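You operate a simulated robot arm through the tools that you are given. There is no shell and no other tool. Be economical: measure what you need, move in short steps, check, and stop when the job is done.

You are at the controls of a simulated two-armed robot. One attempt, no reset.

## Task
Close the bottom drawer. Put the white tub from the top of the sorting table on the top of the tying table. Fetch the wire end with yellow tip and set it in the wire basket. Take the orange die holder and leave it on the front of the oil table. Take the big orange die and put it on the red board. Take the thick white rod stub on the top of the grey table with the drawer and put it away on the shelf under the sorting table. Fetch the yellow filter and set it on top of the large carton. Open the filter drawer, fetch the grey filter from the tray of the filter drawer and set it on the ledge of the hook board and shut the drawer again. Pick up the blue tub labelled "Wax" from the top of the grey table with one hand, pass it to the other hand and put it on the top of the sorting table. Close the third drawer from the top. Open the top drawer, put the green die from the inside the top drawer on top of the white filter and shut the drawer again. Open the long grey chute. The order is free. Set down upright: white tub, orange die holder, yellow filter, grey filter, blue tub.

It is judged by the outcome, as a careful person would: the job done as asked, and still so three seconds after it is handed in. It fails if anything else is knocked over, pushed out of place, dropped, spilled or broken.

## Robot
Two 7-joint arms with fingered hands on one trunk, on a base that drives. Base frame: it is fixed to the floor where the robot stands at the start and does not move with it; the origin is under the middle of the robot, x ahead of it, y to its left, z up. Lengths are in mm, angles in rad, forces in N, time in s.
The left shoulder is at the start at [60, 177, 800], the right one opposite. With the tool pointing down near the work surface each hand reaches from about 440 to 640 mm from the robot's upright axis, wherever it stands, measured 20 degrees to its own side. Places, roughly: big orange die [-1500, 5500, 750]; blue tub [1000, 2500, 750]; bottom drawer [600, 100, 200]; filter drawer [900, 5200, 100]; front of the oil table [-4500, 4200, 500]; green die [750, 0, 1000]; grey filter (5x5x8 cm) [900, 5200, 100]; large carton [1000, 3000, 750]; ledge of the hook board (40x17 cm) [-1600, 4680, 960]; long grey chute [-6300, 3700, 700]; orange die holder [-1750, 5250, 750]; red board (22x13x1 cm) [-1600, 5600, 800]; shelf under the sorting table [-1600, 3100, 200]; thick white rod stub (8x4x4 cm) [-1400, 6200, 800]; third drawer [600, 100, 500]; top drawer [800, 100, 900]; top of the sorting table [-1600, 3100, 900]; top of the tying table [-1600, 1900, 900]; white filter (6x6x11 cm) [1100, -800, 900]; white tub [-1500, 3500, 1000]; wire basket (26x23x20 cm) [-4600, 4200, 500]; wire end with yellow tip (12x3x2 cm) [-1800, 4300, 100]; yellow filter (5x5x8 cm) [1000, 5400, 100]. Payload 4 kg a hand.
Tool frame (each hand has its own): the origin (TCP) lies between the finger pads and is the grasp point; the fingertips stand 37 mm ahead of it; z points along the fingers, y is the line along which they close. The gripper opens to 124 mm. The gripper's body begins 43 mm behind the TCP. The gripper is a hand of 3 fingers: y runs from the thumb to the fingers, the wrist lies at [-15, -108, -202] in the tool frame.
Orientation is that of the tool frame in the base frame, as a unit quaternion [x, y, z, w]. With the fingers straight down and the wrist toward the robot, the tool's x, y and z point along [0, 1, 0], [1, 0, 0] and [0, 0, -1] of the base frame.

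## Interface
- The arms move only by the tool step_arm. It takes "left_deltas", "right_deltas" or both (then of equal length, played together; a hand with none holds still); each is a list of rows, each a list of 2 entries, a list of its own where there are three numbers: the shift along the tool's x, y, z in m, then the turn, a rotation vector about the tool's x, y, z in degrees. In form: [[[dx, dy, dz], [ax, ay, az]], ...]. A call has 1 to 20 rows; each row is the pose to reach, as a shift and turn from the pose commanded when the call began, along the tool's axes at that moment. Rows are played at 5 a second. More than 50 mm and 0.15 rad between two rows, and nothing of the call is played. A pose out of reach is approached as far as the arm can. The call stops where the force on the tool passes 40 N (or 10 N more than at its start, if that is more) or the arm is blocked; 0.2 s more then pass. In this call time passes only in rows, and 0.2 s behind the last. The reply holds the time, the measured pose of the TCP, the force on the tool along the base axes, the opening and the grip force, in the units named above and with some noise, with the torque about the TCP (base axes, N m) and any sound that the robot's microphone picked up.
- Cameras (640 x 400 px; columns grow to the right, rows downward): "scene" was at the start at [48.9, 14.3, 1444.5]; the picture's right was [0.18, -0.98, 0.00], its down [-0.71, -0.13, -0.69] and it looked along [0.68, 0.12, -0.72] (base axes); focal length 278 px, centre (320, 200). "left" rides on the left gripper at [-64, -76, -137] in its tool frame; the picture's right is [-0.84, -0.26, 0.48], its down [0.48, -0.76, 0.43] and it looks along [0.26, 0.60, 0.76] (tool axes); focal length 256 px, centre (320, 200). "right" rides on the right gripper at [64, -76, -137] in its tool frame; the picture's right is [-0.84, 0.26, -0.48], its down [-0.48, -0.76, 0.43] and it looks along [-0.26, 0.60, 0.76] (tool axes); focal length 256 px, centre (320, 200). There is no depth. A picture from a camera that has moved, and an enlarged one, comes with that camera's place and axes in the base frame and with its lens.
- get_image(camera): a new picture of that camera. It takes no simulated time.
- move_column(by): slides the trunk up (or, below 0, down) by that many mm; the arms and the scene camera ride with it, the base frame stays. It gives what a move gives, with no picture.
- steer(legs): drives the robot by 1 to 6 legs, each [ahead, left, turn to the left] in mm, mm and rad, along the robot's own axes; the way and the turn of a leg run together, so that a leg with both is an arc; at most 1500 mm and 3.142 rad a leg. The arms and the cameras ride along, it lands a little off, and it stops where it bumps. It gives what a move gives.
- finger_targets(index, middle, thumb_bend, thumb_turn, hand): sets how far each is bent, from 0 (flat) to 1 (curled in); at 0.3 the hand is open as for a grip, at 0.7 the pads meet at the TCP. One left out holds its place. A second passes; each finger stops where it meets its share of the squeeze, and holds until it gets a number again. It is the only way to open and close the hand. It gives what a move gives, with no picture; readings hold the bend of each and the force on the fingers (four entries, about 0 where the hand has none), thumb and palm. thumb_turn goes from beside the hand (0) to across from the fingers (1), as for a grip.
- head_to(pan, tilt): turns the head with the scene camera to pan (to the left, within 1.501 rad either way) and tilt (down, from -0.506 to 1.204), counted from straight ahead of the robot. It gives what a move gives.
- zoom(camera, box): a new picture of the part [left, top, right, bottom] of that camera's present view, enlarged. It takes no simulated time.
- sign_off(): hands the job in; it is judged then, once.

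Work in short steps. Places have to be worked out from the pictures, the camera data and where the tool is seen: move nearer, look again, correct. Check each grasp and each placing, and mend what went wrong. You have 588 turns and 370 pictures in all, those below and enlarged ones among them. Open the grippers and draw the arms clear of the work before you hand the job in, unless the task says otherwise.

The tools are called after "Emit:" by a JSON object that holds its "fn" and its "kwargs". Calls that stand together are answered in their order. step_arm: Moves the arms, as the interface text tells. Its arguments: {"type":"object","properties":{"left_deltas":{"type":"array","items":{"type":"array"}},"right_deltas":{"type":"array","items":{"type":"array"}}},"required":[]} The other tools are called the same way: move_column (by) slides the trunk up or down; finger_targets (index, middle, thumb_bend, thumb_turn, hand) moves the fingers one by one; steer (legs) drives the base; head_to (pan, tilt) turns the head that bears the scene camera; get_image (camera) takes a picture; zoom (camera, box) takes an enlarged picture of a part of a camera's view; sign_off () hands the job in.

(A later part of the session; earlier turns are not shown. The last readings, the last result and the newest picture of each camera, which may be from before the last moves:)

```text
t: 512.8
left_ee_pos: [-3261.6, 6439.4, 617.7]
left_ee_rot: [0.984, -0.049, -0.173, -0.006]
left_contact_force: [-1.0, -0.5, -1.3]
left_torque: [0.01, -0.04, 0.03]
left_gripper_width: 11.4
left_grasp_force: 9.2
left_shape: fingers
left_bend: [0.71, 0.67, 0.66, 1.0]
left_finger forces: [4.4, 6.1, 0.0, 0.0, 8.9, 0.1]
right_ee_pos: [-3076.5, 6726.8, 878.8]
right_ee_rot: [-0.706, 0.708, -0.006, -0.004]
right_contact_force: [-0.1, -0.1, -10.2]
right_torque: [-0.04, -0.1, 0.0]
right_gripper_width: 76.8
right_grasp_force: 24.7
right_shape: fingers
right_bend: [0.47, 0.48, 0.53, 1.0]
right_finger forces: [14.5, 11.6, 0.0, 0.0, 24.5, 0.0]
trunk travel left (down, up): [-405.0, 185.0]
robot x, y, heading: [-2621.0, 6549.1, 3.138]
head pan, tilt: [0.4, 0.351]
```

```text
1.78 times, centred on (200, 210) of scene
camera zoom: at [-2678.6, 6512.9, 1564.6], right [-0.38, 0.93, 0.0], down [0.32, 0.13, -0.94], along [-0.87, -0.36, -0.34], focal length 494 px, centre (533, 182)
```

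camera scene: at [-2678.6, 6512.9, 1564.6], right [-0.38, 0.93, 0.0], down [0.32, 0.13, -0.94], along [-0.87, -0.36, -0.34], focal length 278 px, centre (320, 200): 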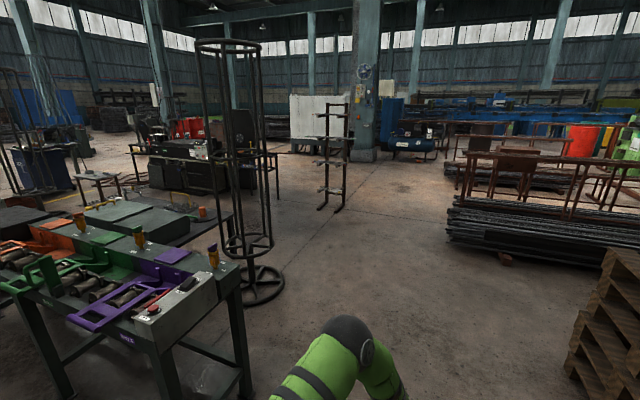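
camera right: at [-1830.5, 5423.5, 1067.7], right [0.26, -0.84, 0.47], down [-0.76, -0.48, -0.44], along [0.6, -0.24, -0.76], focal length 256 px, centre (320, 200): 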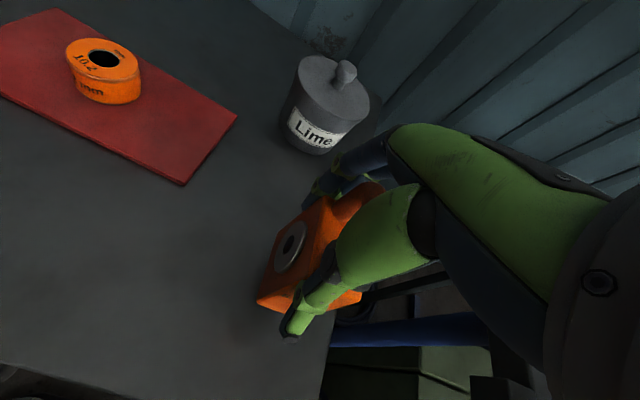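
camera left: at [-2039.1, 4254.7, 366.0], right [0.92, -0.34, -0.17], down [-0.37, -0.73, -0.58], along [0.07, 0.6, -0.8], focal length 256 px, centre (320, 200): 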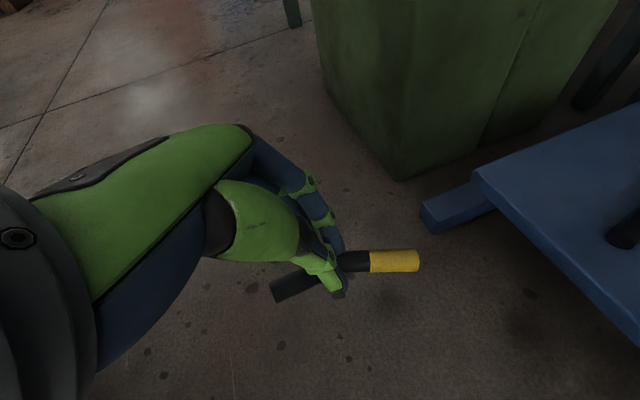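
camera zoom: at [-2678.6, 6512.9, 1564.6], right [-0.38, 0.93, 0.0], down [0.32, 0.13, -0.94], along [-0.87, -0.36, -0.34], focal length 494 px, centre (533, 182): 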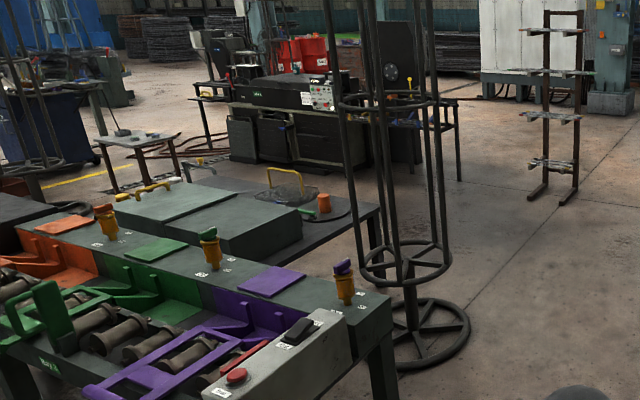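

The oil table (z≈500) with the basket lies around (-4400…-4720, 3600…4720), reachable from its far (-x) side. I drive along y≈6400 to x≈-5350 and face +x.

Emit:
{"fn": "steer", "kwargs": {"legs": [[1300, 100, 0], [1400, 100, 0]]}}

Emit:
{"fn": "head_to", "kwargs": {"pan": 1.2, "tilt": 0.45}}

Emit:
{"fn": "get_image", "kwargs": {"camera": "scene"}}

```text
t: 526.0
left_ee_pos: [-5971.3, 6292.4, 616.9]
left_ee_rot: [0.983, -0.055, -0.172, -0.007]
left_contact_force: [0.5, -0.2, -1.5]
left_torque: [0.01, 0.01, 0.02]
left_gripper_width: 11.1
left_grasp_force: 9.9
left_shape: fingers
left_bend: [0.71, 0.67, 0.66, 1.0]
left_finger forces: [4.3, 6.0, 0.0, 0.0, 8.7, 0.1]
right_ee_pos: [-5783.9, 6579.7, 881.2]
right_ee_rot: [-0.702, 0.712, -0.007, -0.004]
right_contact_force: [-0.9, 0.3, -11.5]
right_torque: [-0.04, -0.1, -0.03]
right_gripper_width: 76.7
right_grasp_force: 24.7
right_shape: fingers
right_bend: [0.47, 0.48, 0.53, 1.0]
right_finger forces: [14.4, 11.5, 0.1, 0.0, 24.2, 0.0]
trunk travel left (down, up): [-405.0, 185.0]
robot x, y, heading: [-5331.4, 6393.2, 3.122]
head pan, tilt: [0.4, 0.351]
```

```text
t: 527.1
left_ee_pos: [-5970.7, 6291.6, 617.0]
left_ee_rot: [0.983, -0.055, -0.173, -0.007]
left_contact_force: [-0.3, 0.2, -1.4]
left_torque: [0.0, -0.03, -0.01]
left_gripper_width: 11.1
left_grasp_force: 9.3
left_shape: fingers
left_bend: [0.71, 0.67, 0.66, 1.0]
left_finger forces: [4.3, 6.0, 0.0, 0.0, 8.8, 0.0]
right_ee_pos: [-5782.4, 6579.0, 879.8]
right_ee_rot: [-0.702, 0.712, -0.006, -0.006]
right_contact_force: [-0.7, -0.1, -9.1]
right_torque: [-0.02, -0.08, 0.02]
right_gripper_width: 76.6
right_grasp_force: 25.4
right_shape: fingers
right_bend: [0.47, 0.48, 0.53, 1.0]
right_finger forces: [14.5, 11.5, 0.1, 0.0, 24.4, 0.0]
trunk travel left (down, up): [-405.0, 185.0]
robot x, y, heading: [-5330.4, 6395.2, 3.114]
head pan, tilt: [1.201, 0.45]
```

```text
149 pictures are left
camera scene: at [-5335.8, 6309.2, 1555.4], right [-0.92, 0.38, 0.0], down [0.17, 0.4, -0.9], along [-0.34, -0.83, -0.44], focal length 278 px, centre (320, 200)
```

scene: 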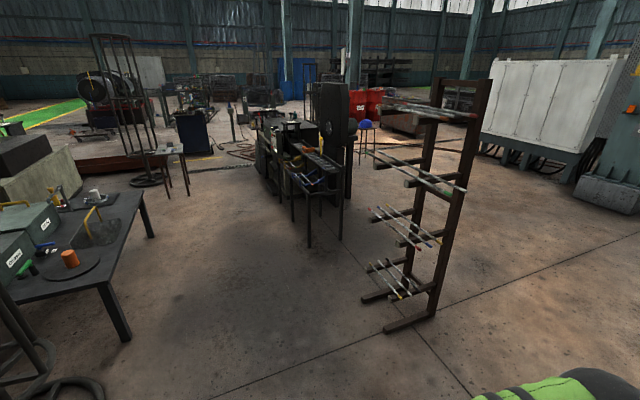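

The oil table's front faces -x (edge x≈-4680, y 3510…4760). I turn to face +x and strafe to it.

Emit:
{"fn": "steer", "kwargs": {"legs": [[0, 300, 0], [0, 0, 1.58], [0, 0, 1.58], [0, -1400, 0], [100, -350, 0]]}}

Emit:
{"fn": "head_to", "kwargs": {"pan": 0, "tilt": 0.6}}

Emit:
{"fn": "get_image", "kwargs": {"camera": "scene"}}

```text
t: 545.4
left_ee_pos: [-4584.6, 4470.8, 617.2]
left_ee_rot: [0.039, 0.984, -0.005, 0.173]
left_contact_force: [-0.2, 0.2, 0.4]
left_torque: [0.02, -0.01, 0.0]
left_gripper_width: 1.1
left_grasp_force: 0.0
left_shape: fingers
left_bend: [0.72, 0.72, 0.69, 1.0]
left_finger forces: [0.0, 0.1, 0.1, 0.1, 0.1, 0.0]
right_ee_pos: [-4762.4, 4179.4, 881.0]
right_ee_rot: [0.701, 0.713, 0.004, -0.007]
right_contact_force: [-0.2, -0.1, -9.4]
right_torque: [0.05, 0.08, -0.03]
right_gripper_width: 75.7
right_grasp_force: 23.9
right_shape: fingers
right_bend: [0.47, 0.48, 0.53, 1.0]
right_finger forces: [13.6, 11.2, 0.0, 0.0, 23.2, 0.0]
trunk travel left (down, up): [-405.0, 185.0]
robot x, y, heading: [-5222.8, 4349.7, 0.002]
head pan, tilt: [1.201, 0.45]
```

```text
t: 546.8
left_ee_pos: [-4584.0, 4471.1, 618.1]
left_ee_rot: [0.039, 0.984, -0.005, 0.173]
left_contact_force: [-0.1, -0.5, -0.2]
left_torque: [0.04, -0.01, -0.03]
left_gripper_width: 0.8
left_grasp_force: 0.0
left_shape: fingers
left_bend: [0.72, 0.72, 0.69, 1.0]
left_finger forces: [0.0, 0.0, 0.0, 0.1, 0.0, 0.1]
right_ee_pos: [-4763.6, 4179.8, 879.2]
right_ee_rot: [0.701, 0.714, 0.004, -0.006]
right_contact_force: [0.6, 0.4, -11.6]
right_torque: [0.03, 0.12, -0.01]
right_gripper_width: 75.6
right_grasp_force: 24.5
right_shape: fingers
right_bend: [0.47, 0.48, 0.53, 1.0]
right_finger forces: [13.8, 11.3, 0.0, 0.1, 23.6, 0.1]
trunk travel left (down, up): [-405.0, 185.0]
robot x, y, heading: [-5223.7, 4349.0, 0.01]
head pan, tilt: [0.0, 0.6]
```

```text
148 pictures are left
camera scene: at [-5163.7, 4350.4, 1541.8], right [0.01, -1.0, 0.0], down [-0.57, 0.0, -0.82], along [0.82, 0.01, -0.57], focal length 278 px, centre (320, 200)
```

scene: 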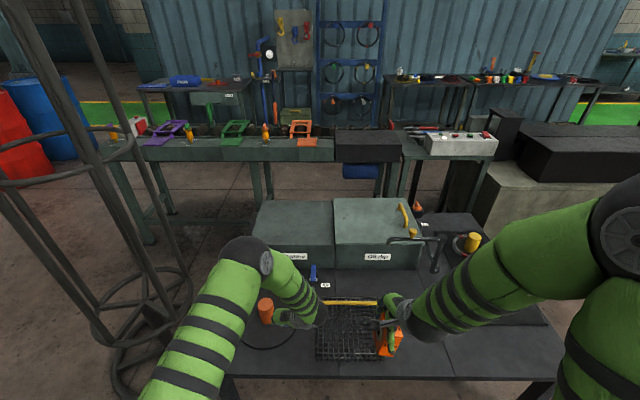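

The left hand is empty — the wire end slipped out during the last drive. I look for it, first around the hand.

Emit:
{"fn": "get_image", "kwargs": {"camera": "left"}}

Emit:
{"fn": "zoom", "kwargs": {"camera": "scene", "box": [180, 180, 580, 390]}}

```text
147 pictures are left
camera left: at [-4577.0, 4393.9, 766.1], right [0.93, -0.33, -0.17], down [-0.37, -0.73, -0.58], along [0.07, 0.6, -0.8], focal length 256 px, centre (320, 200)
```

left: 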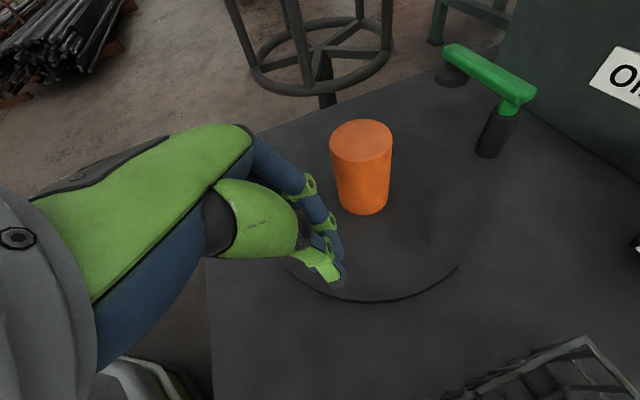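

```text
1.60 times, centred on (380, 285) of scene
camera zoom: at [-5163.7, 4350.4, 1541.8], right [0.01, -1.0, 0.0], down [-0.57, 0.0, -0.82], along [0.82, 0.01, -0.57], focal length 445 px, centre (224, 64)
```

zoom: 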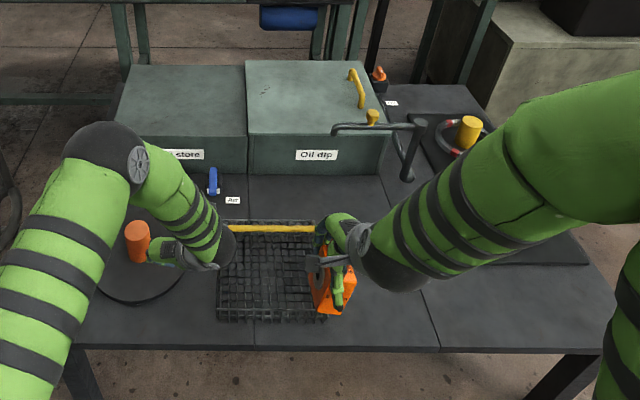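

I look left along the path I came (near the cage stand).

Emit:
{"fn": "head_to", "kwargs": {"pan": 0.9, "tilt": 0.7}}

Emit:
{"fn": "get_image", "kwargs": {"camera": "scene"}}

Emit:
{"fn": "head_to", "kwargs": {"pan": 1.45, "tilt": 0.5}}

Emit:
{"fn": "get_image", "kwargs": {"camera": "scene"}}

```text
t: 548.0
left_ee_pos: [-4584.2, 4471.4, 617.1]
left_ee_rot: [0.039, 0.984, -0.005, 0.173]
left_contact_force: [0.9, -0.1, 0.2]
left_torque: [0.01, -0.01, 0.0]
left_gripper_width: 1.1
left_grasp_force: 0.0
left_shape: fingers
left_bend: [0.72, 0.72, 0.69, 1.0]
left_finger forces: [0.0, 0.0, 0.1, 0.0, 0.1, 0.1]
right_ee_pos: [-4763.1, 4180.6, 880.6]
right_ee_rot: [0.701, 0.713, 0.004, -0.006]
right_contact_force: [0.2, -0.4, -10.4]
right_torque: [0.02, 0.08, 0.01]
right_gripper_width: 75.7
right_grasp_force: 24.2
right_shape: fingers
right_bend: [0.47, 0.48, 0.53, 1.0]
right_finger forces: [13.8, 11.3, 0.1, 0.0, 23.4, 0.0]
trunk travel left (down, up): [-405.0, 185.0]
robot x, y, heading: [-5221.9, 4349.3, 0.006]
head pan, tilt: [0.901, 0.7]
```

```text
145 pictures are left
camera scene: at [-5199.8, 4416.6, 1533.2], right [0.79, -0.62, 0.0], down [-0.4, -0.51, -0.76], along [0.47, 0.6, -0.64], focal length 278 px, centre (320, 200)
```

scene: 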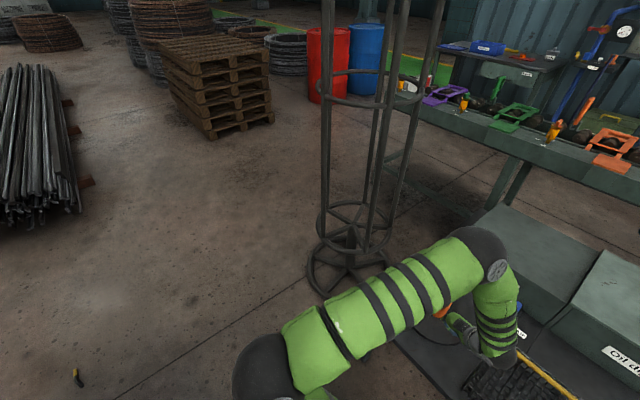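

```text
t: 548.9
left_ee_pos: [-4584.0, 4472.1, 617.7]
left_ee_rot: [0.039, 0.984, -0.005, 0.173]
left_contact_force: [0.0, -0.5, 0.0]
left_torque: [-0.01, -0.02, -0.02]
left_gripper_width: 1.2
left_grasp_force: 0.0
left_shape: fingers
left_bend: [0.72, 0.72, 0.69, 1.0]
left_finger forces: [0.1, 0.0, 0.0, 0.0, 0.0, 0.0]
right_ee_pos: [-4763.4, 4180.8, 879.3]
right_ee_rot: [0.701, 0.713, 0.004, -0.007]
right_contact_force: [-0.9, 0.2, -10.5]
right_torque: [0.03, 0.07, 0.01]
right_gripper_width: 75.8
right_grasp_force: 24.2
right_shape: fingers
right_bend: [0.47, 0.48, 0.53, 1.0]
right_finger forces: [13.8, 11.3, 0.0, 0.0, 23.5, 0.0]
trunk travel left (down, up): [-405.0, 185.0]
robot x, y, heading: [-5220.8, 4351.5, 0.012]
head pan, tilt: [1.45, 0.499]
```

```text
144 pictures are left
camera scene: at [-5241.8, 4440.0, 1550.9], right [0.99, -0.11, 0.0], down [-0.05, -0.48, -0.88], along [0.1, 0.87, -0.48], focal length 278 px, centre (320, 200)
```

scene: 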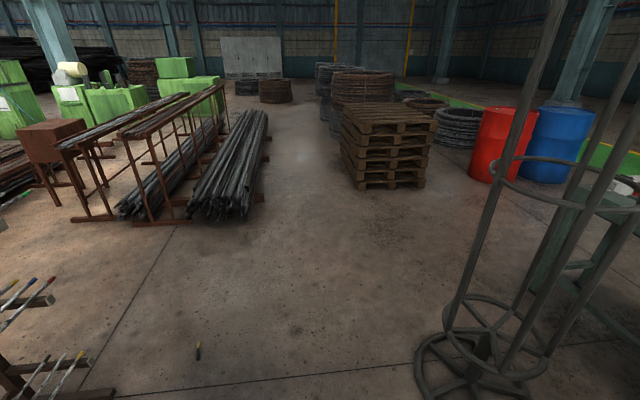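

The wire end lies on the floor at about (-5835, 5514). First I place the die holder. I retract and raise the empty left hand.

Emit:
{"fn": "step_arm", "kwargs": {"left_deltas": [[[0.01, 0, -0.04], [0, 0, 0]], [[0.03, 0, -0.08], [0, 0, 0]], [[0.055, 0, -0.115], [0, 0, 0]], [[0.08, 0, -0.15], [0, 0, 0]], [[0.11, 0, -0.18], [0, 0, 0]], [[0.136, 0, -0.208], [0, 0, 0]]]}}

Emit:
{"fn": "head_to", "kwargs": {"pan": -0.1, "tilt": 0.75}}

Emit:
{"fn": "steer", "kwargs": {"legs": [[0, -190, -0.008]]}}

Emit:
{"fn": "get_image", "kwargs": {"camera": "scene"}}

Emit:
{"fn": "get_image", "kwargs": {"camera": "right"}}

```text
t: 550.3
left_ee_pos: [-4781.3, 4487.1, 766.2]
left_ee_rot: [0.039, 0.984, -0.005, 0.174]
left_contact_force: [-0.2, -0.2, 0.4]
left_torque: [-0.02, -0.01, -0.02]
left_gripper_width: 1.1
left_grasp_force: 0.1
left_shape: fingers
left_bend: [0.72, 0.72, 0.69, 1.0]
left_finger forces: [0.0, 0.1, 0.0, 0.0, 0.0, 0.0]
right_ee_pos: [-4764.5, 4179.7, 879.8]
right_ee_rot: [0.701, 0.713, 0.004, -0.007]
right_contact_force: [-0.2, 0.2, -11.0]
right_torque: [0.04, 0.1, -0.02]
right_gripper_width: 75.9
right_grasp_force: 24.0
right_shape: fingers
right_bend: [0.47, 0.48, 0.53, 1.0]
right_finger forces: [13.9, 11.1, 0.0, 0.0, 23.4, 0.1]
trunk travel left (down, up): [-405.0, 185.0]
robot x, y, heading: [-5220.3, 4345.1, 0.007]
head pan, tilt: [1.45, 0.499]
```

```text
t: 552.0
left_ee_pos: [-4781.7, 4486.5, 766.4]
left_ee_rot: [0.039, 0.984, -0.005, 0.173]
left_contact_force: [0.0, -0.2, 0.3]
left_torque: [-0.02, 0.03, -0.03]
left_gripper_width: 1.1
left_grasp_force: 0.0
left_shape: fingers
left_bend: [0.72, 0.72, 0.69, 1.0]
left_finger forces: [0.0, 0.0, 0.1, 0.1, 0.0, 0.0]
right_ee_pos: [-4763.4, 4180.0, 879.7]
right_ee_rot: [0.701, 0.713, 0.004, -0.006]
right_contact_force: [-0.1, -0.8, -11.0]
right_torque: [0.01, 0.1, -0.02]
right_gripper_width: 75.7
right_grasp_force: 23.9
right_shape: fingers
right_bend: [0.47, 0.48, 0.53, 1.0]
right_finger forces: [13.8, 11.1, 0.0, 0.0, 23.3, 0.0]
trunk travel left (down, up): [-405.0, 185.0]
robot x, y, heading: [-5221.2, 4352.5, 0.004]
head pan, tilt: [-0.099, 0.75]
```

```text
t: 553.5
left_ee_pos: [-4780.2, 4293.7, 766.7]
left_ee_rot: [0.043, 0.984, -0.006, 0.173]
left_contact_force: [-1.2, -0.2, 0.3]
left_torque: [0.0, 0.03, 0.01]
left_gripper_width: 1.0
left_grasp_force: 0.0
left_shape: fingers
left_bend: [0.72, 0.72, 0.69, 1.0]
left_finger forces: [0.1, 0.1, 0.0, 0.0, 0.0, 0.0]
right_ee_pos: [-4765.0, 3985.6, 879.9]
right_ee_rot: [0.704, 0.71, 0.005, -0.007]
right_contact_force: [0.9, -1.2, -10.3]
right_torque: [0.08, 0.11, 0.02]
right_gripper_width: 75.8
right_grasp_force: 24.1
right_shape: fingers
right_bend: [0.47, 0.48, 0.53, 1.0]
right_finger forces: [13.8, 11.2, 0.0, 0.0, 23.4, 0.0]
trunk travel left (down, up): [-405.0, 185.0]
robot x, y, heading: [-5223.3, 4163.6, -0.0]
head pan, tilt: [-0.099, 0.75]
```

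```text
143 pictures are left
camera scene: at [-5168.9, 4151.6, 1528.9], right [-0.1, -0.99, 0.0], down [-0.68, 0.07, -0.73], along [0.73, -0.07, -0.68], focal length 278 px, centre (320, 200)
```

scene: 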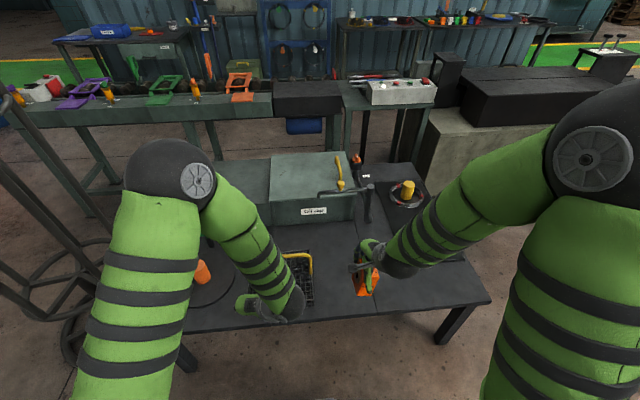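

```text
142 pictures are left
camera right: at [-4840.8, 4046.5, 1017.5], right [0.26, -0.84, 0.47], down [-0.76, -0.48, -0.44], along [0.6, -0.24, -0.77], focal length 256 px, centre (320, 200)
```

right: 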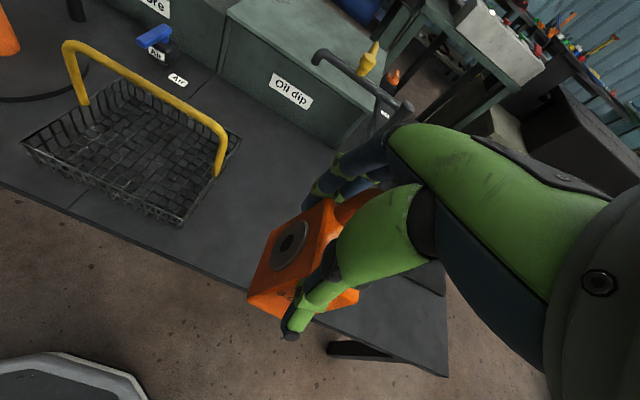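

Table top z≈510, front edge x≈-4722; basket at y≈4130…4390. I raise the left hand 120 mm more, then drive ahead 120 mm with the holder.

Emit:
{"fn": "step_arm", "kwargs": {"left_deltas": [[[-0.014, 0, -0.037], [0, 0, 0]], [[-0.028, 0, -0.075], [0, 0, 0]], [[-0.041, 0, -0.112], [0, 0, 0]]]}}

Emit:
{"fn": "steer", "kwargs": {"legs": [[120, 0, 0]]}}

Emit:
{"fn": "step_arm", "kwargs": {"right_deltas": [[[0, 0, 0.045], [0, 0, 0]], [[0, 0, 0.09], [0, 0, 0]], [[0, 0, 0.135], [0, 0, 0]], [[0, 0, 0.18], [0, 0, 0]], [[0, 0, 0.225], [0, 0, 0]]]}}

Emit:
{"fn": "get_image", "kwargs": {"camera": "right"}}

Emit:
{"fn": "zoom", "kwargs": {"camera": "scene", "box": [230, 180, 480, 350]}}

```text
t: 554.3
left_ee_pos: [-4779.2, 4293.0, 885.7]
left_ee_rot: [0.045, 0.984, -0.006, 0.173]
left_contact_force: [0.1, -0.2, 0.0]
left_torque: [0.0, 0.01, -0.04]
left_gripper_width: 0.9
left_grasp_force: 0.1
left_shape: fingers
left_bend: [0.72, 0.72, 0.69, 1.0]
left_finger forces: [0.0, 0.1, 0.1, 0.0, 0.0, 0.1]
right_ee_pos: [-4764.3, 3987.7, 879.9]
right_ee_rot: [0.703, 0.711, 0.005, -0.006]
right_contact_force: [0.0, 0.7, -11.0]
right_torque: [0.06, 0.1, 0.0]
right_gripper_width: 75.9
right_grasp_force: 24.0
right_shape: fingers
right_bend: [0.47, 0.49, 0.53, 1.0]
right_finger forces: [13.9, 11.2, 0.0, 0.0, 23.5, 0.0]
trunk travel left (down, up): [-405.0, 185.0]
robot x, y, heading: [-5220.1, 4161.0, -0.006]
head pan, tilt: [-0.099, 0.75]
```

```text
t: 555.5
left_ee_pos: [-4660.8, 4294.0, 884.3]
left_ee_rot: [0.043, 0.984, -0.006, 0.172]
left_contact_force: [0.0, 0.2, 0.1]
left_torque: [0.02, 0.01, 0.01]
left_gripper_width: 1.0
left_grasp_force: 0.0
left_shape: fingers
left_bend: [0.72, 0.72, 0.69, 1.0]
left_finger forces: [0.0, 0.0, 0.1, 0.0, 0.0, 0.1]
right_ee_pos: [-4645.8, 3987.4, 879.4]
right_ee_rot: [0.704, 0.71, 0.004, -0.006]
right_contact_force: [-0.2, -0.5, -10.4]
right_torque: [0.05, 0.1, 0.01]
right_gripper_width: 75.9
right_grasp_force: 24.2
right_shape: fingers
right_bend: [0.47, 0.49, 0.53, 1.0]
right_finger forces: [14.0, 11.4, 0.1, 0.1, 23.5, 0.1]
trunk travel left (down, up): [-405.0, 185.0]
robot x, y, heading: [-5101.9, 4162.2, -0.004]
head pan, tilt: [-0.099, 0.75]
```

```text
t: 556.7
left_ee_pos: [-4661.9, 4292.9, 884.8]
left_ee_rot: [0.043, 0.984, -0.006, 0.173]
left_contact_force: [0.2, 0.5, -0.3]
left_torque: [0.03, -0.01, 0.0]
left_gripper_width: 1.3
left_grasp_force: 0.1
left_shape: fingers
left_bend: [0.72, 0.72, 0.69, 1.0]
left_finger forces: [0.1, 0.0, 0.1, 0.0, 0.0, 0.0]
right_ee_pos: [-4646.5, 3991.4, 654.7]
right_ee_rot: [0.705, 0.709, 0.006, -0.007]
right_contact_force: [-0.1, 0.2, -11.1]
right_torque: [-0.01, 0.08, -0.01]
right_gripper_width: 75.2
right_grasp_force: 24.0
right_shape: fingers
right_bend: [0.47, 0.49, 0.53, 1.0]
right_finger forces: [13.6, 11.4, 0.0, 0.0, 23.2, 0.0]
right hand out of reach, approached as far as the arm can: row 1
trunk travel left (down, up): [-405.0, 185.0]
robot x, y, heading: [-5105.5, 4161.1, -0.005]
head pan, tilt: [-0.099, 0.75]
```

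```text
141 pictures are left
camera right: at [-4723.9, 4050.3, 792.2], right [0.26, -0.84, 0.47], down [-0.76, -0.48, -0.44], along [0.6, -0.24, -0.77], focal length 256 px, centre (320, 200)
```

right: 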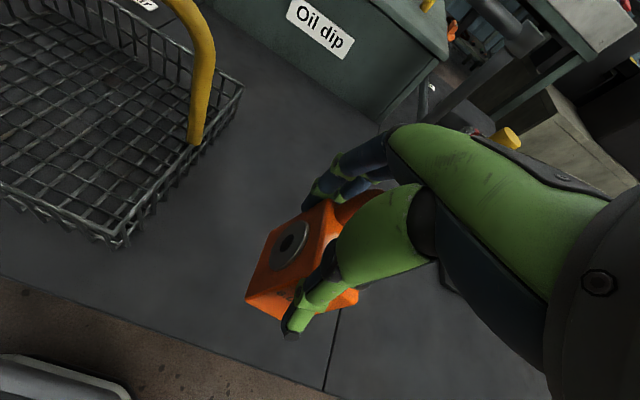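

```text
2.35 times, centred on (355, 265) of scene
camera zoom: at [-5050.0, 4152.2, 1529.0], right [-0.1, -0.99, 0.0], down [-0.68, 0.07, -0.73], along [0.73, -0.07, -0.68], focal length 654 px, centre (238, 47)
```

zoom: 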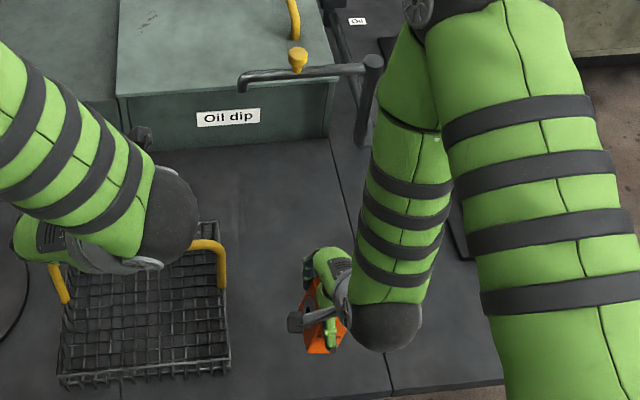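

Position is good. I lower 50 mm, then 3 mm steps to contact.

Emit:
{"fn": "step_arm", "kwargs": {"right_deltas": [[[0.01, 0, 0.03], [0, 0, 0]], [[0.012, 0, 0.05], [0, 0, 0]], [[0.012, 0, 0.054], [0, 0, 0]], [[0.012, 0, 0.058], [0, 0, 0]], [[0.012, 0, 0.062], [0, 0, 0]], [[0.012, 0, 0.066], [0, 0, 0]]]}}

```text
t: 558.1
left_ee_pos: [-4663.5, 4294.4, 887.3]
left_ee_rot: [0.043, 0.984, -0.006, 0.175]
left_contact_force: [-0.1, 0.1, 0.3]
left_torque: [0.01, -0.01, 0.01]
left_gripper_width: 1.2
left_grasp_force: 0.1
left_shape: fingers
left_bend: [0.72, 0.72, 0.69, 1.0]
left_finger forces: [0.0, 0.0, 0.1, 0.0, 0.0, 0.0]
right_ee_pos: [-4648.0, 4006.2, 592.8]
right_ee_rot: [0.704, 0.711, 0.008, -0.007]
right_contact_force: [-12.4, 10.2, 37.1]
right_torque: [0.24, -0.44, 0.09]
right_gripper_width: 76.5
right_grasp_force: 29.0
right_shape: fingers
right_bend: [0.47, 0.48, 0.52, 0.99]
right_finger forces: [10.4, 10.4, 0.1, 0.1, 37.7, 0.0]
trunk travel left (down, up): [-405.0, 185.0]
robot x, y, heading: [-5104.0, 4159.5, 0.003]
head pan, tilt: [-0.099, 0.75]
```

On the table (37 N). I relieve, then open fully and lift.

Emit:
{"fn": "step_arm", "kwargs": {"right_deltas": [[[0, 0, -0.005], [0, 0, 0]]]}}

Emit:
{"fn": "finger_targets", "kwargs": {"hand": "right", "index": 0.38, "middle": 0.38, "thumb_bend": 0.38}}

Emit:
{"fn": "finger_targets", "kwargs": {"hand": "right", "index": 0.3, "middle": 0.3, "thumb_bend": 0.3}}

Emit:
{"fn": "step_arm", "kwargs": {"right_deltas": [[[0, 0, -0.04], [0, 0, 0]], [[0, 0, -0.085], [0, 0, 0]], [[0, 0, -0.13], [0, 0, 0]], [[0, 0, -0.175], [0, 0, 0]], [[0, 0, -0.22], [0, 0, 0]]]}}

Emit:
{"fn": "get_image", "kwargs": {"camera": "right"}}

```text
t: 558.5
left_ee_pos: [-4662.0, 4294.0, 884.4]
left_ee_rot: [0.043, 0.984, -0.006, 0.174]
left_contact_force: [1.1, 0.3, -0.1]
left_torque: [-0.04, -0.01, -0.02]
left_gripper_width: 1.1
left_grasp_force: 0.1
left_shape: fingers
left_bend: [0.72, 0.72, 0.69, 1.0]
left_finger forces: [0.1, 0.1, 0.1, 0.1, 0.0, 0.0]
right_ee_pos: [-4646.2, 4003.3, 594.3]
right_ee_rot: [0.705, 0.709, 0.006, -0.006]
right_contact_force: [-2.8, 6.5, 14.8]
right_torque: [0.29, -0.51, 0.13]
right_gripper_width: 76.6
right_grasp_force: 26.5
right_shape: fingers
right_bend: [0.47, 0.48, 0.52, 1.0]
right_finger forces: [12.8, 11.2, 0.0, 0.0, 29.0, 0.0]
trunk travel left (down, up): [-405.0, 185.0]
robot x, y, heading: [-5105.2, 4161.0, 0.0]
head pan, tilt: [-0.099, 0.75]
```

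```text
t: 559.5
left_ee_pos: [-4661.4, 4294.3, 885.5]
left_ee_rot: [0.043, 0.984, -0.006, 0.173]
left_contact_force: [0.7, -0.4, 0.1]
left_torque: [0.0, 0.01, 0.02]
left_gripper_width: 0.9
left_grasp_force: 0.1
left_shape: fingers
left_bend: [0.72, 0.72, 0.69, 1.0]
left_finger forces: [0.0, 0.1, 0.0, 0.0, 0.0, 0.0]
right_ee_pos: [-4646.4, 4003.6, 594.1]
right_ee_rot: [0.704, 0.71, 0.005, -0.007]
right_contact_force: [0.3, -0.8, -1.1]
right_torque: [-0.01, 0.0, 0.01]
right_gripper_width: 99.1
right_grasp_force: 0.1
right_shape: fingers
right_bend: [0.38, 0.38, 0.38, 0.99]
right_finger forces: [0.1, 0.0, 0.0, 0.0, 0.0, 0.1]
trunk travel left (down, up): [-405.0, 185.0]
robot x, y, heading: [-5100.6, 4156.8, 0.001]
head pan, tilt: [-0.099, 0.75]
```

```text
t: 560.5
left_ee_pos: [-4661.9, 4292.6, 885.1]
left_ee_rot: [0.043, 0.984, -0.005, 0.173]
left_contact_force: [-0.4, -0.1, 0.2]
left_torque: [0.01, 0.0, 0.0]
left_gripper_width: 0.9
left_grasp_force: 0.0
left_shape: fingers
left_bend: [0.72, 0.72, 0.69, 1.0]
left_finger forces: [0.0, 0.0, 0.0, 0.0, 0.1, 0.0]
right_ee_pos: [-4647.2, 4002.6, 593.9]
right_ee_rot: [0.704, 0.71, 0.004, -0.007]
right_contact_force: [-0.8, -0.7, 0.1]
right_torque: [0.02, -0.01, 0.01]
right_gripper_width: 123.1
right_grasp_force: 0.1
right_shape: fingers
right_bend: [0.3, 0.3, 0.3, 0.98]
right_finger forces: [0.0, 0.0, 0.0, 0.1, 0.1, 0.0]
trunk travel left (down, up): [-405.0, 185.0]
robot x, y, heading: [-5104.6, 4160.7, 0.001]
head pan, tilt: [-0.099, 0.75]
```

```text
t: 561.7
left_ee_pos: [-4662.3, 4294.0, 885.6]
left_ee_rot: [0.044, 0.984, -0.006, 0.173]
left_contact_force: [0.2, 0.5, -0.9]
left_torque: [-0.01, 0.01, 0.03]
left_gripper_width: 0.8
left_grasp_force: 0.0
left_shape: fingers
left_bend: [0.72, 0.72, 0.69, 1.0]
left_finger forces: [0.0, 0.0, 0.0, 0.1, 0.1, 0.0]
right_ee_pos: [-4645.5, 4000.3, 813.6]
right_ee_rot: [0.704, 0.71, 0.005, -0.007]
right_contact_force: [-0.6, -0.4, 0.1]
right_torque: [0.01, -0.01, -0.01]
right_gripper_width: 123.2
right_grasp_force: 0.1
right_shape: fingers
right_bend: [0.3, 0.3, 0.3, 0.98]
right_finger forces: [0.1, 0.0, 0.1, 0.0, 0.0, 0.0]
trunk travel left (down, up): [-405.0, 185.0]
robot x, y, heading: [-5104.0, 4163.5, -0.0]
head pan, tilt: [-0.099, 0.75]
```

```text
139 pictures are left
camera right: at [-4722.5, 4060.5, 951.7], right [0.27, -0.84, 0.47], down [-0.76, -0.48, -0.44], along [0.6, -0.24, -0.77], focal length 256 px, centre (320, 200)
```

right: 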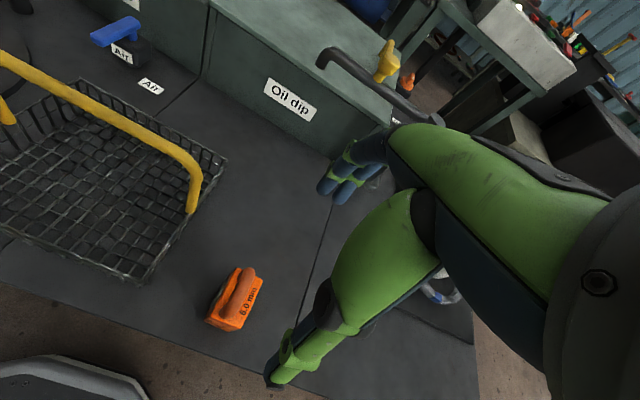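

The die holder stands upright at the table front. Now back for the wire end: retreat, face +y and look.

Emit:
{"fn": "steer", "kwargs": {"legs": [[-320, 0, 0], [0, 500, 0], [0, 0, 1.57]]}}

Emit:
{"fn": "head_to", "kwargs": {"pan": 0.1, "tilt": 0.7}}

Emit:
{"fn": "get_image", "kwargs": {"camera": "scene"}}

```text
t: 570.3
left_ee_pos: [-5557.6, 5103.5, 886.1]
left_ee_rot: [-0.67, 0.722, 0.119, 0.125]
left_contact_force: [0.3, -0.4, 0.0]
left_torque: [-0.01, 0.0, 0.04]
left_gripper_width: 0.9
left_grasp_force: 0.1
left_shape: fingers
left_bend: [0.72, 0.72, 0.69, 1.0]
left_finger forces: [0.1, 0.0, 0.0, 0.0, 0.0, 0.1]
right_ee_pos: [-5265.4, 5123.4, 813.3]
right_ee_rot: [-0.011, 1.0, -0.002, -0.007]
right_contact_force: [0.1, 0.0, -0.3]
right_torque: [0.0, 0.04, 0.02]
right_gripper_width: 123.2
right_grasp_force: 0.1
right_shape: fingers
right_bend: [0.3, 0.3, 0.3, 0.98]
right_finger forces: [0.1, 0.0, 0.0, 0.0, 0.0, 0.1]
trunk travel left (down, up): [-405.0, 185.0]
robot x, y, heading: [-5422.6, 4659.8, 1.587]
head pan, tilt: [-0.099, 0.75]
```

```text
t: 571.0
left_ee_pos: [-5558.5, 5104.0, 886.2]
left_ee_rot: [-0.67, 0.722, 0.119, 0.126]
left_contact_force: [-0.4, 0.2, -0.9]
left_torque: [0.0, 0.02, 0.0]
left_gripper_width: 0.8
left_grasp_force: 0.0
left_shape: fingers
left_bend: [0.72, 0.72, 0.69, 1.0]
left_finger forces: [0.0, 0.0, 0.1, 0.1, 0.0, 0.0]
right_ee_pos: [-5266.2, 5122.9, 813.5]
right_ee_rot: [-0.011, 1.0, -0.001, -0.007]
right_contact_force: [-0.2, -1.0, 0.4]
right_torque: [-0.01, -0.02, -0.02]
right_gripper_width: 123.3
right_grasp_force: 0.0
right_shape: fingers
right_bend: [0.3, 0.3, 0.3, 0.98]
right_finger forces: [0.0, 0.0, 0.1, 0.0, 0.0, 0.0]
trunk travel left (down, up): [-405.0, 185.0]
robot x, y, heading: [-5424.4, 4666.3, 1.58]
head pan, tilt: [0.099, 0.7]
```

```text
138 pictures are left
camera scene: at [-5429.8, 4717.3, 1533.2], right [0.99, 0.11, 0.0], down [0.07, -0.64, -0.76], along [-0.08, 0.76, -0.64], focal length 278 px, centre (320, 200)
```

scene: 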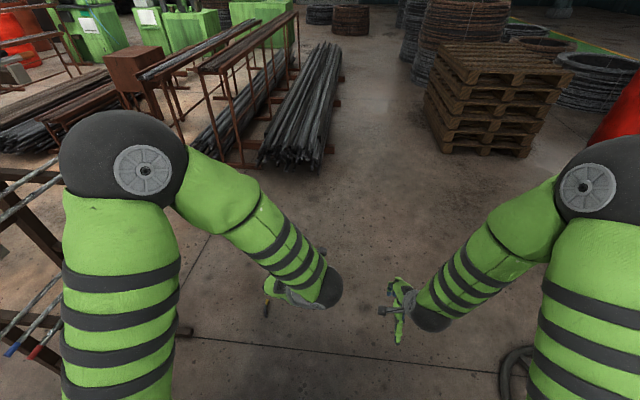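

Emit:
{"fn": "zoom", "kwargs": {"camera": "scene", "box": [170, 250, 340, 370]}}

Emit:
{"fn": "get_image", "kwargs": {"camera": "left"}}

```text
3.33 times, centred on (255, 310) of scene
camera zoom: at [-5429.8, 4717.3, 1533.2], right [0.99, 0.11, 0.0], down [0.07, -0.64, -0.76], along [-0.08, 0.76, -0.64], focal length 927 px, centre (537, -167)
```

zoom: 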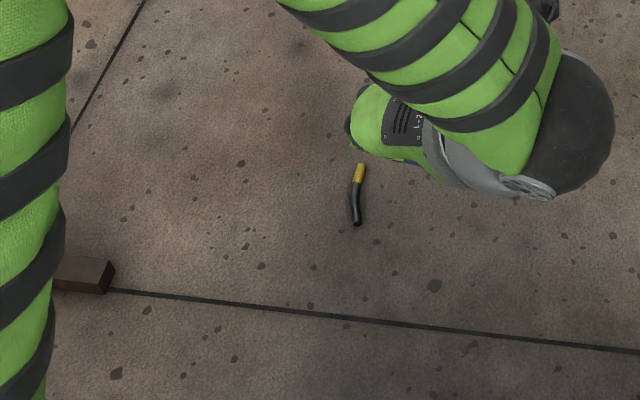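

```text
136 pictures are left
camera left: at [-5481.2, 5110.2, 1034.3], right [0.33, 0.93, -0.17], down [0.73, -0.36, -0.58], along [-0.6, 0.06, -0.8], focal length 256 px, centre (320, 200)
```

left: 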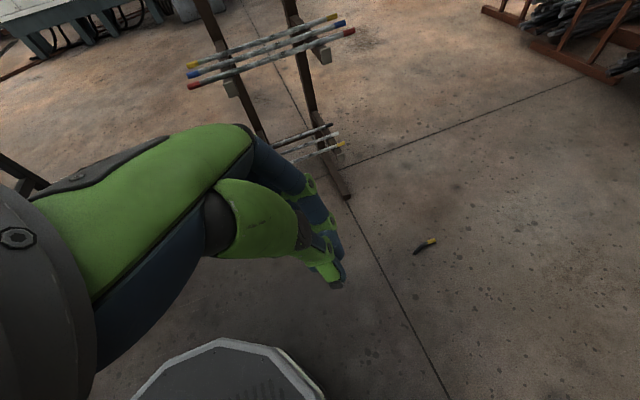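

The wire lies along y at (-5826, 5510). I'll take it with the right hand while facing -x. I turn and strafe into place.

Emit:
{"fn": "steer", "kwargs": {"legs": [[0, 0, 1.56], [0, -650, 0], [-150, 0, 0]]}}

Emit:
{"fn": "move_column", "kwargs": {"by": -400}}

Emit:
{"fn": "head_to", "kwargs": {"pan": -0.3, "tilt": 0.9}}

Emit:
{"fn": "get_image", "kwargs": {"camera": "scene"}}

Emit:
{"fn": "get_image", "kwargs": {"camera": "right"}}

```text
t: 579.4
left_ee_pos: [-5718.4, 5177.5, 885.1]
left_ee_rot: [0.984, -0.037, -0.174, -0.005]
left_contact_force: [0.2, -0.7, 0.5]
left_torque: [0.0, -0.01, 0.0]
left_gripper_width: 1.0
left_grasp_force: 0.1
left_shape: fingers
left_bend: [0.72, 0.72, 0.69, 1.0]
left_finger forces: [0.0, 0.0, 0.0, 0.0, 0.0, 0.0]
right_ee_pos: [-5737.3, 5471.2, 813.9]
right_ee_rot: [0.715, -0.699, 0.006, 0.005]
right_contact_force: [0.5, 0.6, 0.2]
right_torque: [0.0, 0.0, 0.01]
right_gripper_width: 123.4
right_grasp_force: 0.1
right_shape: fingers
right_bend: [0.3, 0.3, 0.3, 0.98]
right_finger forces: [0.1, 0.1, 0.0, 0.0, 0.1, 0.0]
trunk travel left (down, up): [-405.0, 185.0]
robot x, y, heading: [-5276.5, 5316.4, -3.132]
head pan, tilt: [0.099, 0.7]
```

```text
t: 583.2
left_ee_pos: [-5718.2, 5178.4, 484.5]
left_ee_rot: [0.984, -0.037, -0.173, -0.005]
left_contact_force: [1.0, -0.2, 0.3]
left_torque: [0.01, -0.01, 0.0]
left_gripper_width: 0.8
left_grasp_force: 0.2
left_shape: fingers
left_bend: [0.72, 0.72, 0.69, 1.0]
left_finger forces: [0.0, 0.0, 0.0, 0.0, 0.0, 0.1]
right_ee_pos: [-5737.3, 5470.7, 413.0]
right_ee_rot: [0.715, -0.7, 0.007, 0.004]
right_contact_force: [-1.4, 0.1, 0.4]
right_torque: [0.0, 0.02, 0.02]
right_gripper_width: 123.2
right_grasp_force: 0.0
right_shape: fingers
right_bend: [0.3, 0.3, 0.3, 0.98]
right_finger forces: [0.0, 0.1, 0.0, 0.0, 0.1, 0.0]
trunk travel left (down, up): [-5.0, 585.0]
robot x, y, heading: [-5280.7, 5314.8, -3.128]
head pan, tilt: [0.099, 0.7]
```

```text
t: 584.1
left_ee_pos: [-5718.3, 5178.4, 485.1]
left_ee_rot: [0.984, -0.037, -0.172, -0.005]
left_contact_force: [0.6, 0.8, -0.5]
left_torque: [0.0, -0.03, 0.0]
left_gripper_width: 1.2
left_grasp_force: 0.1
left_shape: fingers
left_bend: [0.72, 0.72, 0.69, 1.0]
left_finger forces: [0.0, 0.1, 0.0, 0.0, 0.0, 0.1]
right_ee_pos: [-5737.3, 5470.2, 414.2]
right_ee_rot: [0.714, -0.7, 0.007, 0.005]
right_contact_force: [-0.1, -0.3, -0.1]
right_torque: [-0.03, 0.01, -0.01]
right_gripper_width: 123.2
right_grasp_force: 0.1
right_shape: fingers
right_bend: [0.3, 0.3, 0.3, 0.98]
right_finger forces: [0.1, 0.0, 0.0, 0.0, 0.0, 0.0]
trunk travel left (down, up): [-5.0, 585.0]
robot x, y, heading: [-5277.5, 5315.8, -3.132]
head pan, tilt: [-0.3, 0.901]
```

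```text
135 pictures are left
camera scene: at [-5320.4, 5337.4, 1117.1], right [0.28, 0.96, 0.0], down [0.75, -0.22, -0.62], along [-0.6, 0.18, -0.78], focal length 278 px, centre (320, 200)
```

scene: 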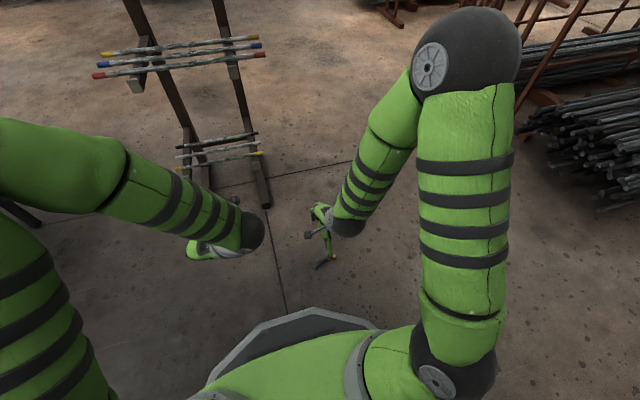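

```text
134 pictures are left
camera right: at [-5660.9, 5409.9, 551.2], right [-0.28, 0.84, 0.47], down [0.75, 0.49, -0.44], along [-0.6, 0.23, -0.77], focal length 256 px, centre (320, 200)
```

right: 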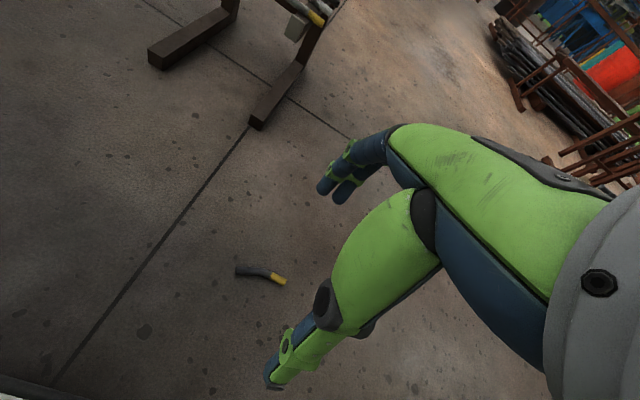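

Wire centre (-5832, 5508), rotated ~8°. I move the right hand above it with matching yaw and descend partly.

Emit:
{"fn": "finger_targets", "kwargs": {"hand": "right", "index": 0.5, "middle": 0.5, "thumb_bend": 0.5}}

Emit:
{"fn": "step_arm", "kwargs": {"right_deltas": [[[-0.008, 0.02, 0.03], [0, 0, -2]], [[-0.016, 0.04, 0.065], [0, 0, -4]], [[-0.024, 0.06, 0.1], [0, 0, -6]], [[-0.032, 0.08, 0.135], [0, 0, -8]], [[-0.038, 0.095, 0.17], [0, 0, -8.6]], [[-0.038, 0.095, 0.21], [0, 0, -8.6]], [[-0.038, 0.095, 0.25], [0, 0, -8.6]]]}}

Emit:
{"fn": "get_image", "kwargs": {"camera": "right"}}

```text
t: 585.1
left_ee_pos: [-5716.7, 5177.8, 484.7]
left_ee_rot: [0.984, -0.037, -0.172, -0.005]
left_contact_force: [-0.2, -0.7, -0.5]
left_torque: [0.0, -0.02, 0.01]
left_gripper_width: 1.1
left_grasp_force: 0.1
left_shape: fingers
left_bend: [0.72, 0.72, 0.69, 1.0]
left_finger forces: [0.0, 0.0, 0.1, 0.1, 0.0, 0.0]
right_ee_pos: [-5737.7, 5470.1, 414.1]
right_ee_rot: [0.715, -0.699, 0.007, 0.005]
right_contact_force: [-0.4, -0.5, -0.1]
right_torque: [0.02, -0.02, 0.05]
right_gripper_width: 62.4
right_grasp_force: 0.2
right_shape: fingers
right_bend: [0.5, 0.5, 0.5, 1.0]
right_finger forces: [0.1, 0.0, 0.1, 0.0, 0.1, 0.1]
trunk travel left (down, up): [-5.0, 585.0]
robot x, y, heading: [-5278.3, 5311.4, -3.13]
head pan, tilt: [-0.3, 0.901]
```

```text
t: 586.7
left_ee_pos: [-5718.6, 5176.8, 486.7]
left_ee_rot: [0.984, -0.037, -0.174, -0.004]
left_contact_force: [-0.1, -0.2, -0.3]
left_torque: [0.0, 0.0, 0.03]
left_gripper_width: 0.9
left_grasp_force: 0.0
left_shape: fingers
left_bend: [0.72, 0.72, 0.69, 1.0]
left_finger forces: [0.0, 0.0, 0.0, 0.0, 0.1, 0.0]
right_ee_pos: [-5831.0, 5503.1, 163.8]
right_ee_rot: [0.765, -0.644, 0.006, 0.005]
right_contact_force: [0.5, 0.9, 1.3]
right_torque: [0.01, 0.0, -0.01]
right_gripper_width: 62.3
right_grasp_force: 0.1
right_shape: fingers
right_bend: [0.5, 0.5, 0.5, 1.0]
right_finger forces: [0.0, 0.0, 0.0, 0.1, 0.0, 0.0]
trunk travel left (down, up): [-5.0, 585.0]
robot x, y, heading: [-5277.6, 5311.6, -3.133]
head pan, tilt: [-0.3, 0.901]
```

```text
133 pictures are left
camera right: at [-5747.3, 5454.6, 301.0], right [-0.4, 0.79, 0.47], down [0.67, 0.6, -0.44], along [-0.63, 0.14, -0.76], focal length 256 px, centre (320, 200)
```

right: 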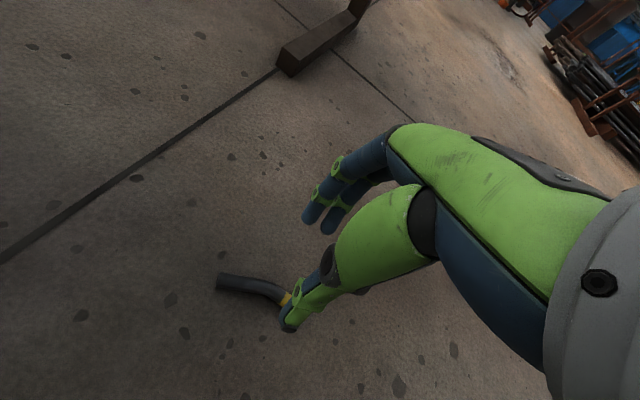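

Well aligned. I descend to the floor and close with a stronger squeeze.

Emit:
{"fn": "step_arm", "kwargs": {"right_deltas": [[[0, 0.002, 0.04], [0, 0, 0]], [[0, 0.002, 0.08], [0, 0, 0]], [[0, 0.002, 0.115], [0, 0, 0]], [[0, 0.002, 0.121], [0, 0, 0]]]}}

Emit:
{"fn": "finger_targets", "kwargs": {"hand": "right", "index": 0.9, "middle": 0.9, "thumb_bend": 0.9}}

Emit:
{"fn": "get_image", "kwargs": {"camera": "right"}}

```text
t: 587.7
left_ee_pos: [-5718.6, 5177.7, 486.8]
left_ee_rot: [0.984, -0.037, -0.174, -0.004]
left_contact_force: [0.0, 0.2, 0.0]
left_torque: [-0.01, -0.01, 0.03]
left_gripper_width: 1.2
left_grasp_force: 0.1
left_shape: fingers
left_bend: [0.72, 0.72, 0.69, 1.0]
left_finger forces: [0.0, 0.0, 0.0, 0.0, 0.1, 0.0]
right_ee_pos: [-5834.9, 5499.7, 42.4]
right_ee_rot: [0.765, -0.644, 0.006, 0.006]
right_contact_force: [-1.5, -0.3, 7.3]
right_torque: [-0.04, 0.23, -0.03]
right_gripper_width: 62.2
right_grasp_force: 3.7
right_shape: fingers
right_bend: [0.5, 0.5, 0.5, 1.0]
right_finger forces: [1.7, 4.2, 0.0, 0.0, 0.1, 0.0]
trunk travel left (down, up): [-5.0, 585.0]
robot x, y, heading: [-5281.6, 5316.5, -3.133]
head pan, tilt: [-0.3, 0.901]
```

```text
t: 588.7
left_ee_pos: [-5716.4, 5177.8, 486.2]
left_ee_rot: [0.984, -0.038, -0.173, -0.005]
left_contact_force: [0.0, 0.9, 0.3]
left_torque: [-0.01, 0.02, 0.0]
left_gripper_width: 0.8
left_grasp_force: 0.1
left_shape: fingers
left_bend: [0.72, 0.72, 0.69, 1.0]
left_finger forces: [0.1, 0.0, 0.0, 0.0, 0.1, 0.1]
right_ee_pos: [-5834.5, 5501.1, 41.7]
right_ee_rot: [0.765, -0.644, 0.006, 0.005]
right_contact_force: [1.4, -0.5, 3.1]
right_torque: [-0.01, -0.13, 0.08]
right_gripper_width: 11.9
right_grasp_force: 27.1
right_shape: fingers
right_bend: [0.66, 0.66, 0.64, 1.0]
right_finger forces: [12.8, 13.3, 0.0, 0.0, 27.7, 0.0]
trunk travel left (down, up): [-5.0, 585.0]
robot x, y, heading: [-5274.7, 5317.5, -3.131]
head pan, tilt: [-0.3, 0.901]
```

```text
132 pictures are left
camera right: at [-5749.6, 5451.8, 179.2], right [-0.4, 0.79, 0.47], down [0.67, 0.6, -0.44], along [-0.63, 0.14, -0.76], focal length 256 px, centre (320, 200)
```

right: 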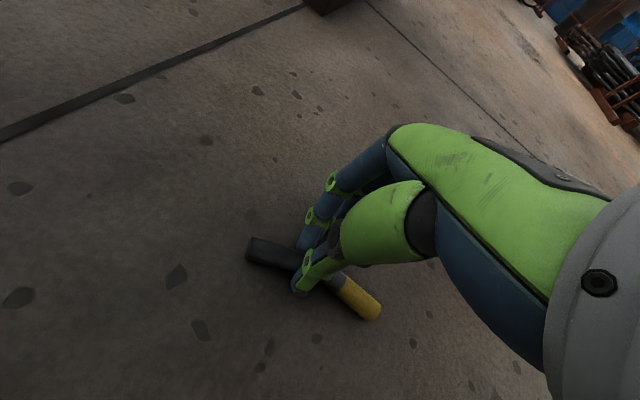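

Gripped with 27 N. I lift, raise the trunk, turn to face the oil table and move in front of the basket.

Emit:
{"fn": "step_arm", "kwargs": {"right_deltas": [[[0, 0, -0.045], [0, 0, 0]], [[0, 0, -0.09], [0, 0, 2]], [[0, 0, -0.135], [0, 0, 4]], [[0, 0, -0.18], [0, 0, 6]], [[0, 0, -0.225], [0, 0, 8.6]], [[0, 0, -0.27], [0, 0, 8.6]], [[0, 0, -0.315], [0, 0, 8.6]], [[0, 0, -0.36], [0, 0, 8.6]]]}}

Emit:
{"fn": "move_column", "kwargs": {"by": 400}}

Emit:
{"fn": "steer", "kwargs": {"legs": [[0, 0, 1.05], [0, 0, 1.05], [0, 0, 1.03]]}}

```text
t: 590.5
left_ee_pos: [-5718.1, 5176.7, 485.4]
left_ee_rot: [0.984, -0.037, -0.173, -0.005]
left_contact_force: [0.2, 0.5, 0.3]
left_torque: [-0.02, 0.0, -0.01]
left_gripper_width: 0.8
left_grasp_force: 0.0
left_shape: fingers
left_bend: [0.72, 0.72, 0.69, 1.0]
left_finger forces: [0.1, 0.1, 0.1, 0.0, 0.0, 0.1]
right_ee_pos: [-5834.5, 5505.3, 402.6]
right_ee_rot: [0.714, -0.7, 0.008, 0.004]
right_contact_force: [-0.7, 0.2, -2.0]
right_torque: [-0.03, 0.0, -0.02]
right_gripper_width: 11.2
right_grasp_force: 25.8
right_shape: fingers
right_bend: [0.66, 0.66, 0.64, 1.0]
right_finger forces: [15.0, 10.6, 0.1, 0.0, 24.6, 0.0]
trunk travel left (down, up): [-5.0, 585.0]
robot x, y, heading: [-5281.2, 5316.2, -3.125]
head pan, tilt: [-0.3, 0.901]
```

```text
t: 594.3
left_ee_pos: [-5718.5, 5177.9, 885.5]
left_ee_rot: [0.984, -0.037, -0.173, -0.004]
left_contact_force: [0.4, -0.3, -0.1]
left_torque: [0.01, -0.04, 0.0]
left_gripper_width: 0.8
left_grasp_force: 0.1
left_shape: fingers
left_bend: [0.72, 0.72, 0.69, 1.0]
left_finger forces: [0.0, 0.0, 0.1, 0.0, 0.0, 0.0]
right_ee_pos: [-5836.1, 5505.5, 803.0]
right_ee_rot: [0.714, -0.7, 0.007, 0.004]
right_contact_force: [0.2, 0.3, -2.1]
right_torque: [-0.01, -0.01, 0.01]
right_gripper_width: 11.4
right_grasp_force: 25.3
right_shape: fingers
right_bend: [0.66, 0.66, 0.64, 1.0]
right_finger forces: [15.0, 10.5, 0.1, 0.0, 24.8, 0.0]
trunk travel left (down, up): [-405.0, 185.0]
robot x, y, heading: [-5277.4, 5317.3, -3.133]
head pan, tilt: [-0.3, 0.901]
```

```text
t: 602.6
left_ee_pos: [-4835.9, 5446.5, 885.1]
left_ee_rot: [0.044, 0.984, -0.007, 0.173]
left_contact_force: [0.1, -0.2, 0.4]
left_torque: [-0.01, -0.02, -0.02]
left_gripper_width: 1.1
left_grasp_force: 0.0
left_shape: fingers
left_bend: [0.72, 0.72, 0.69, 1.0]
left_finger forces: [0.0, 0.0, 0.0, 0.0, 0.1, 0.1]
right_ee_pos: [-4721.6, 5118.6, 802.4]
right_ee_rot: [0.704, 0.71, 0.004, -0.007]
right_contact_force: [-1.3, 0.4, -1.7]
right_torque: [0.0, -0.01, 0.01]
right_gripper_width: 10.6
right_grasp_force: 24.2
right_shape: fingers
right_bend: [0.66, 0.67, 0.64, 1.0]
right_finger forces: [14.5, 10.2, 0.0, 0.0, 23.9, 0.0]
trunk travel left (down, up): [-405.0, 185.0]
robot x, y, heading: [-5279.4, 5316.2, 0.001]
head pan, tilt: [-0.3, 0.901]
```

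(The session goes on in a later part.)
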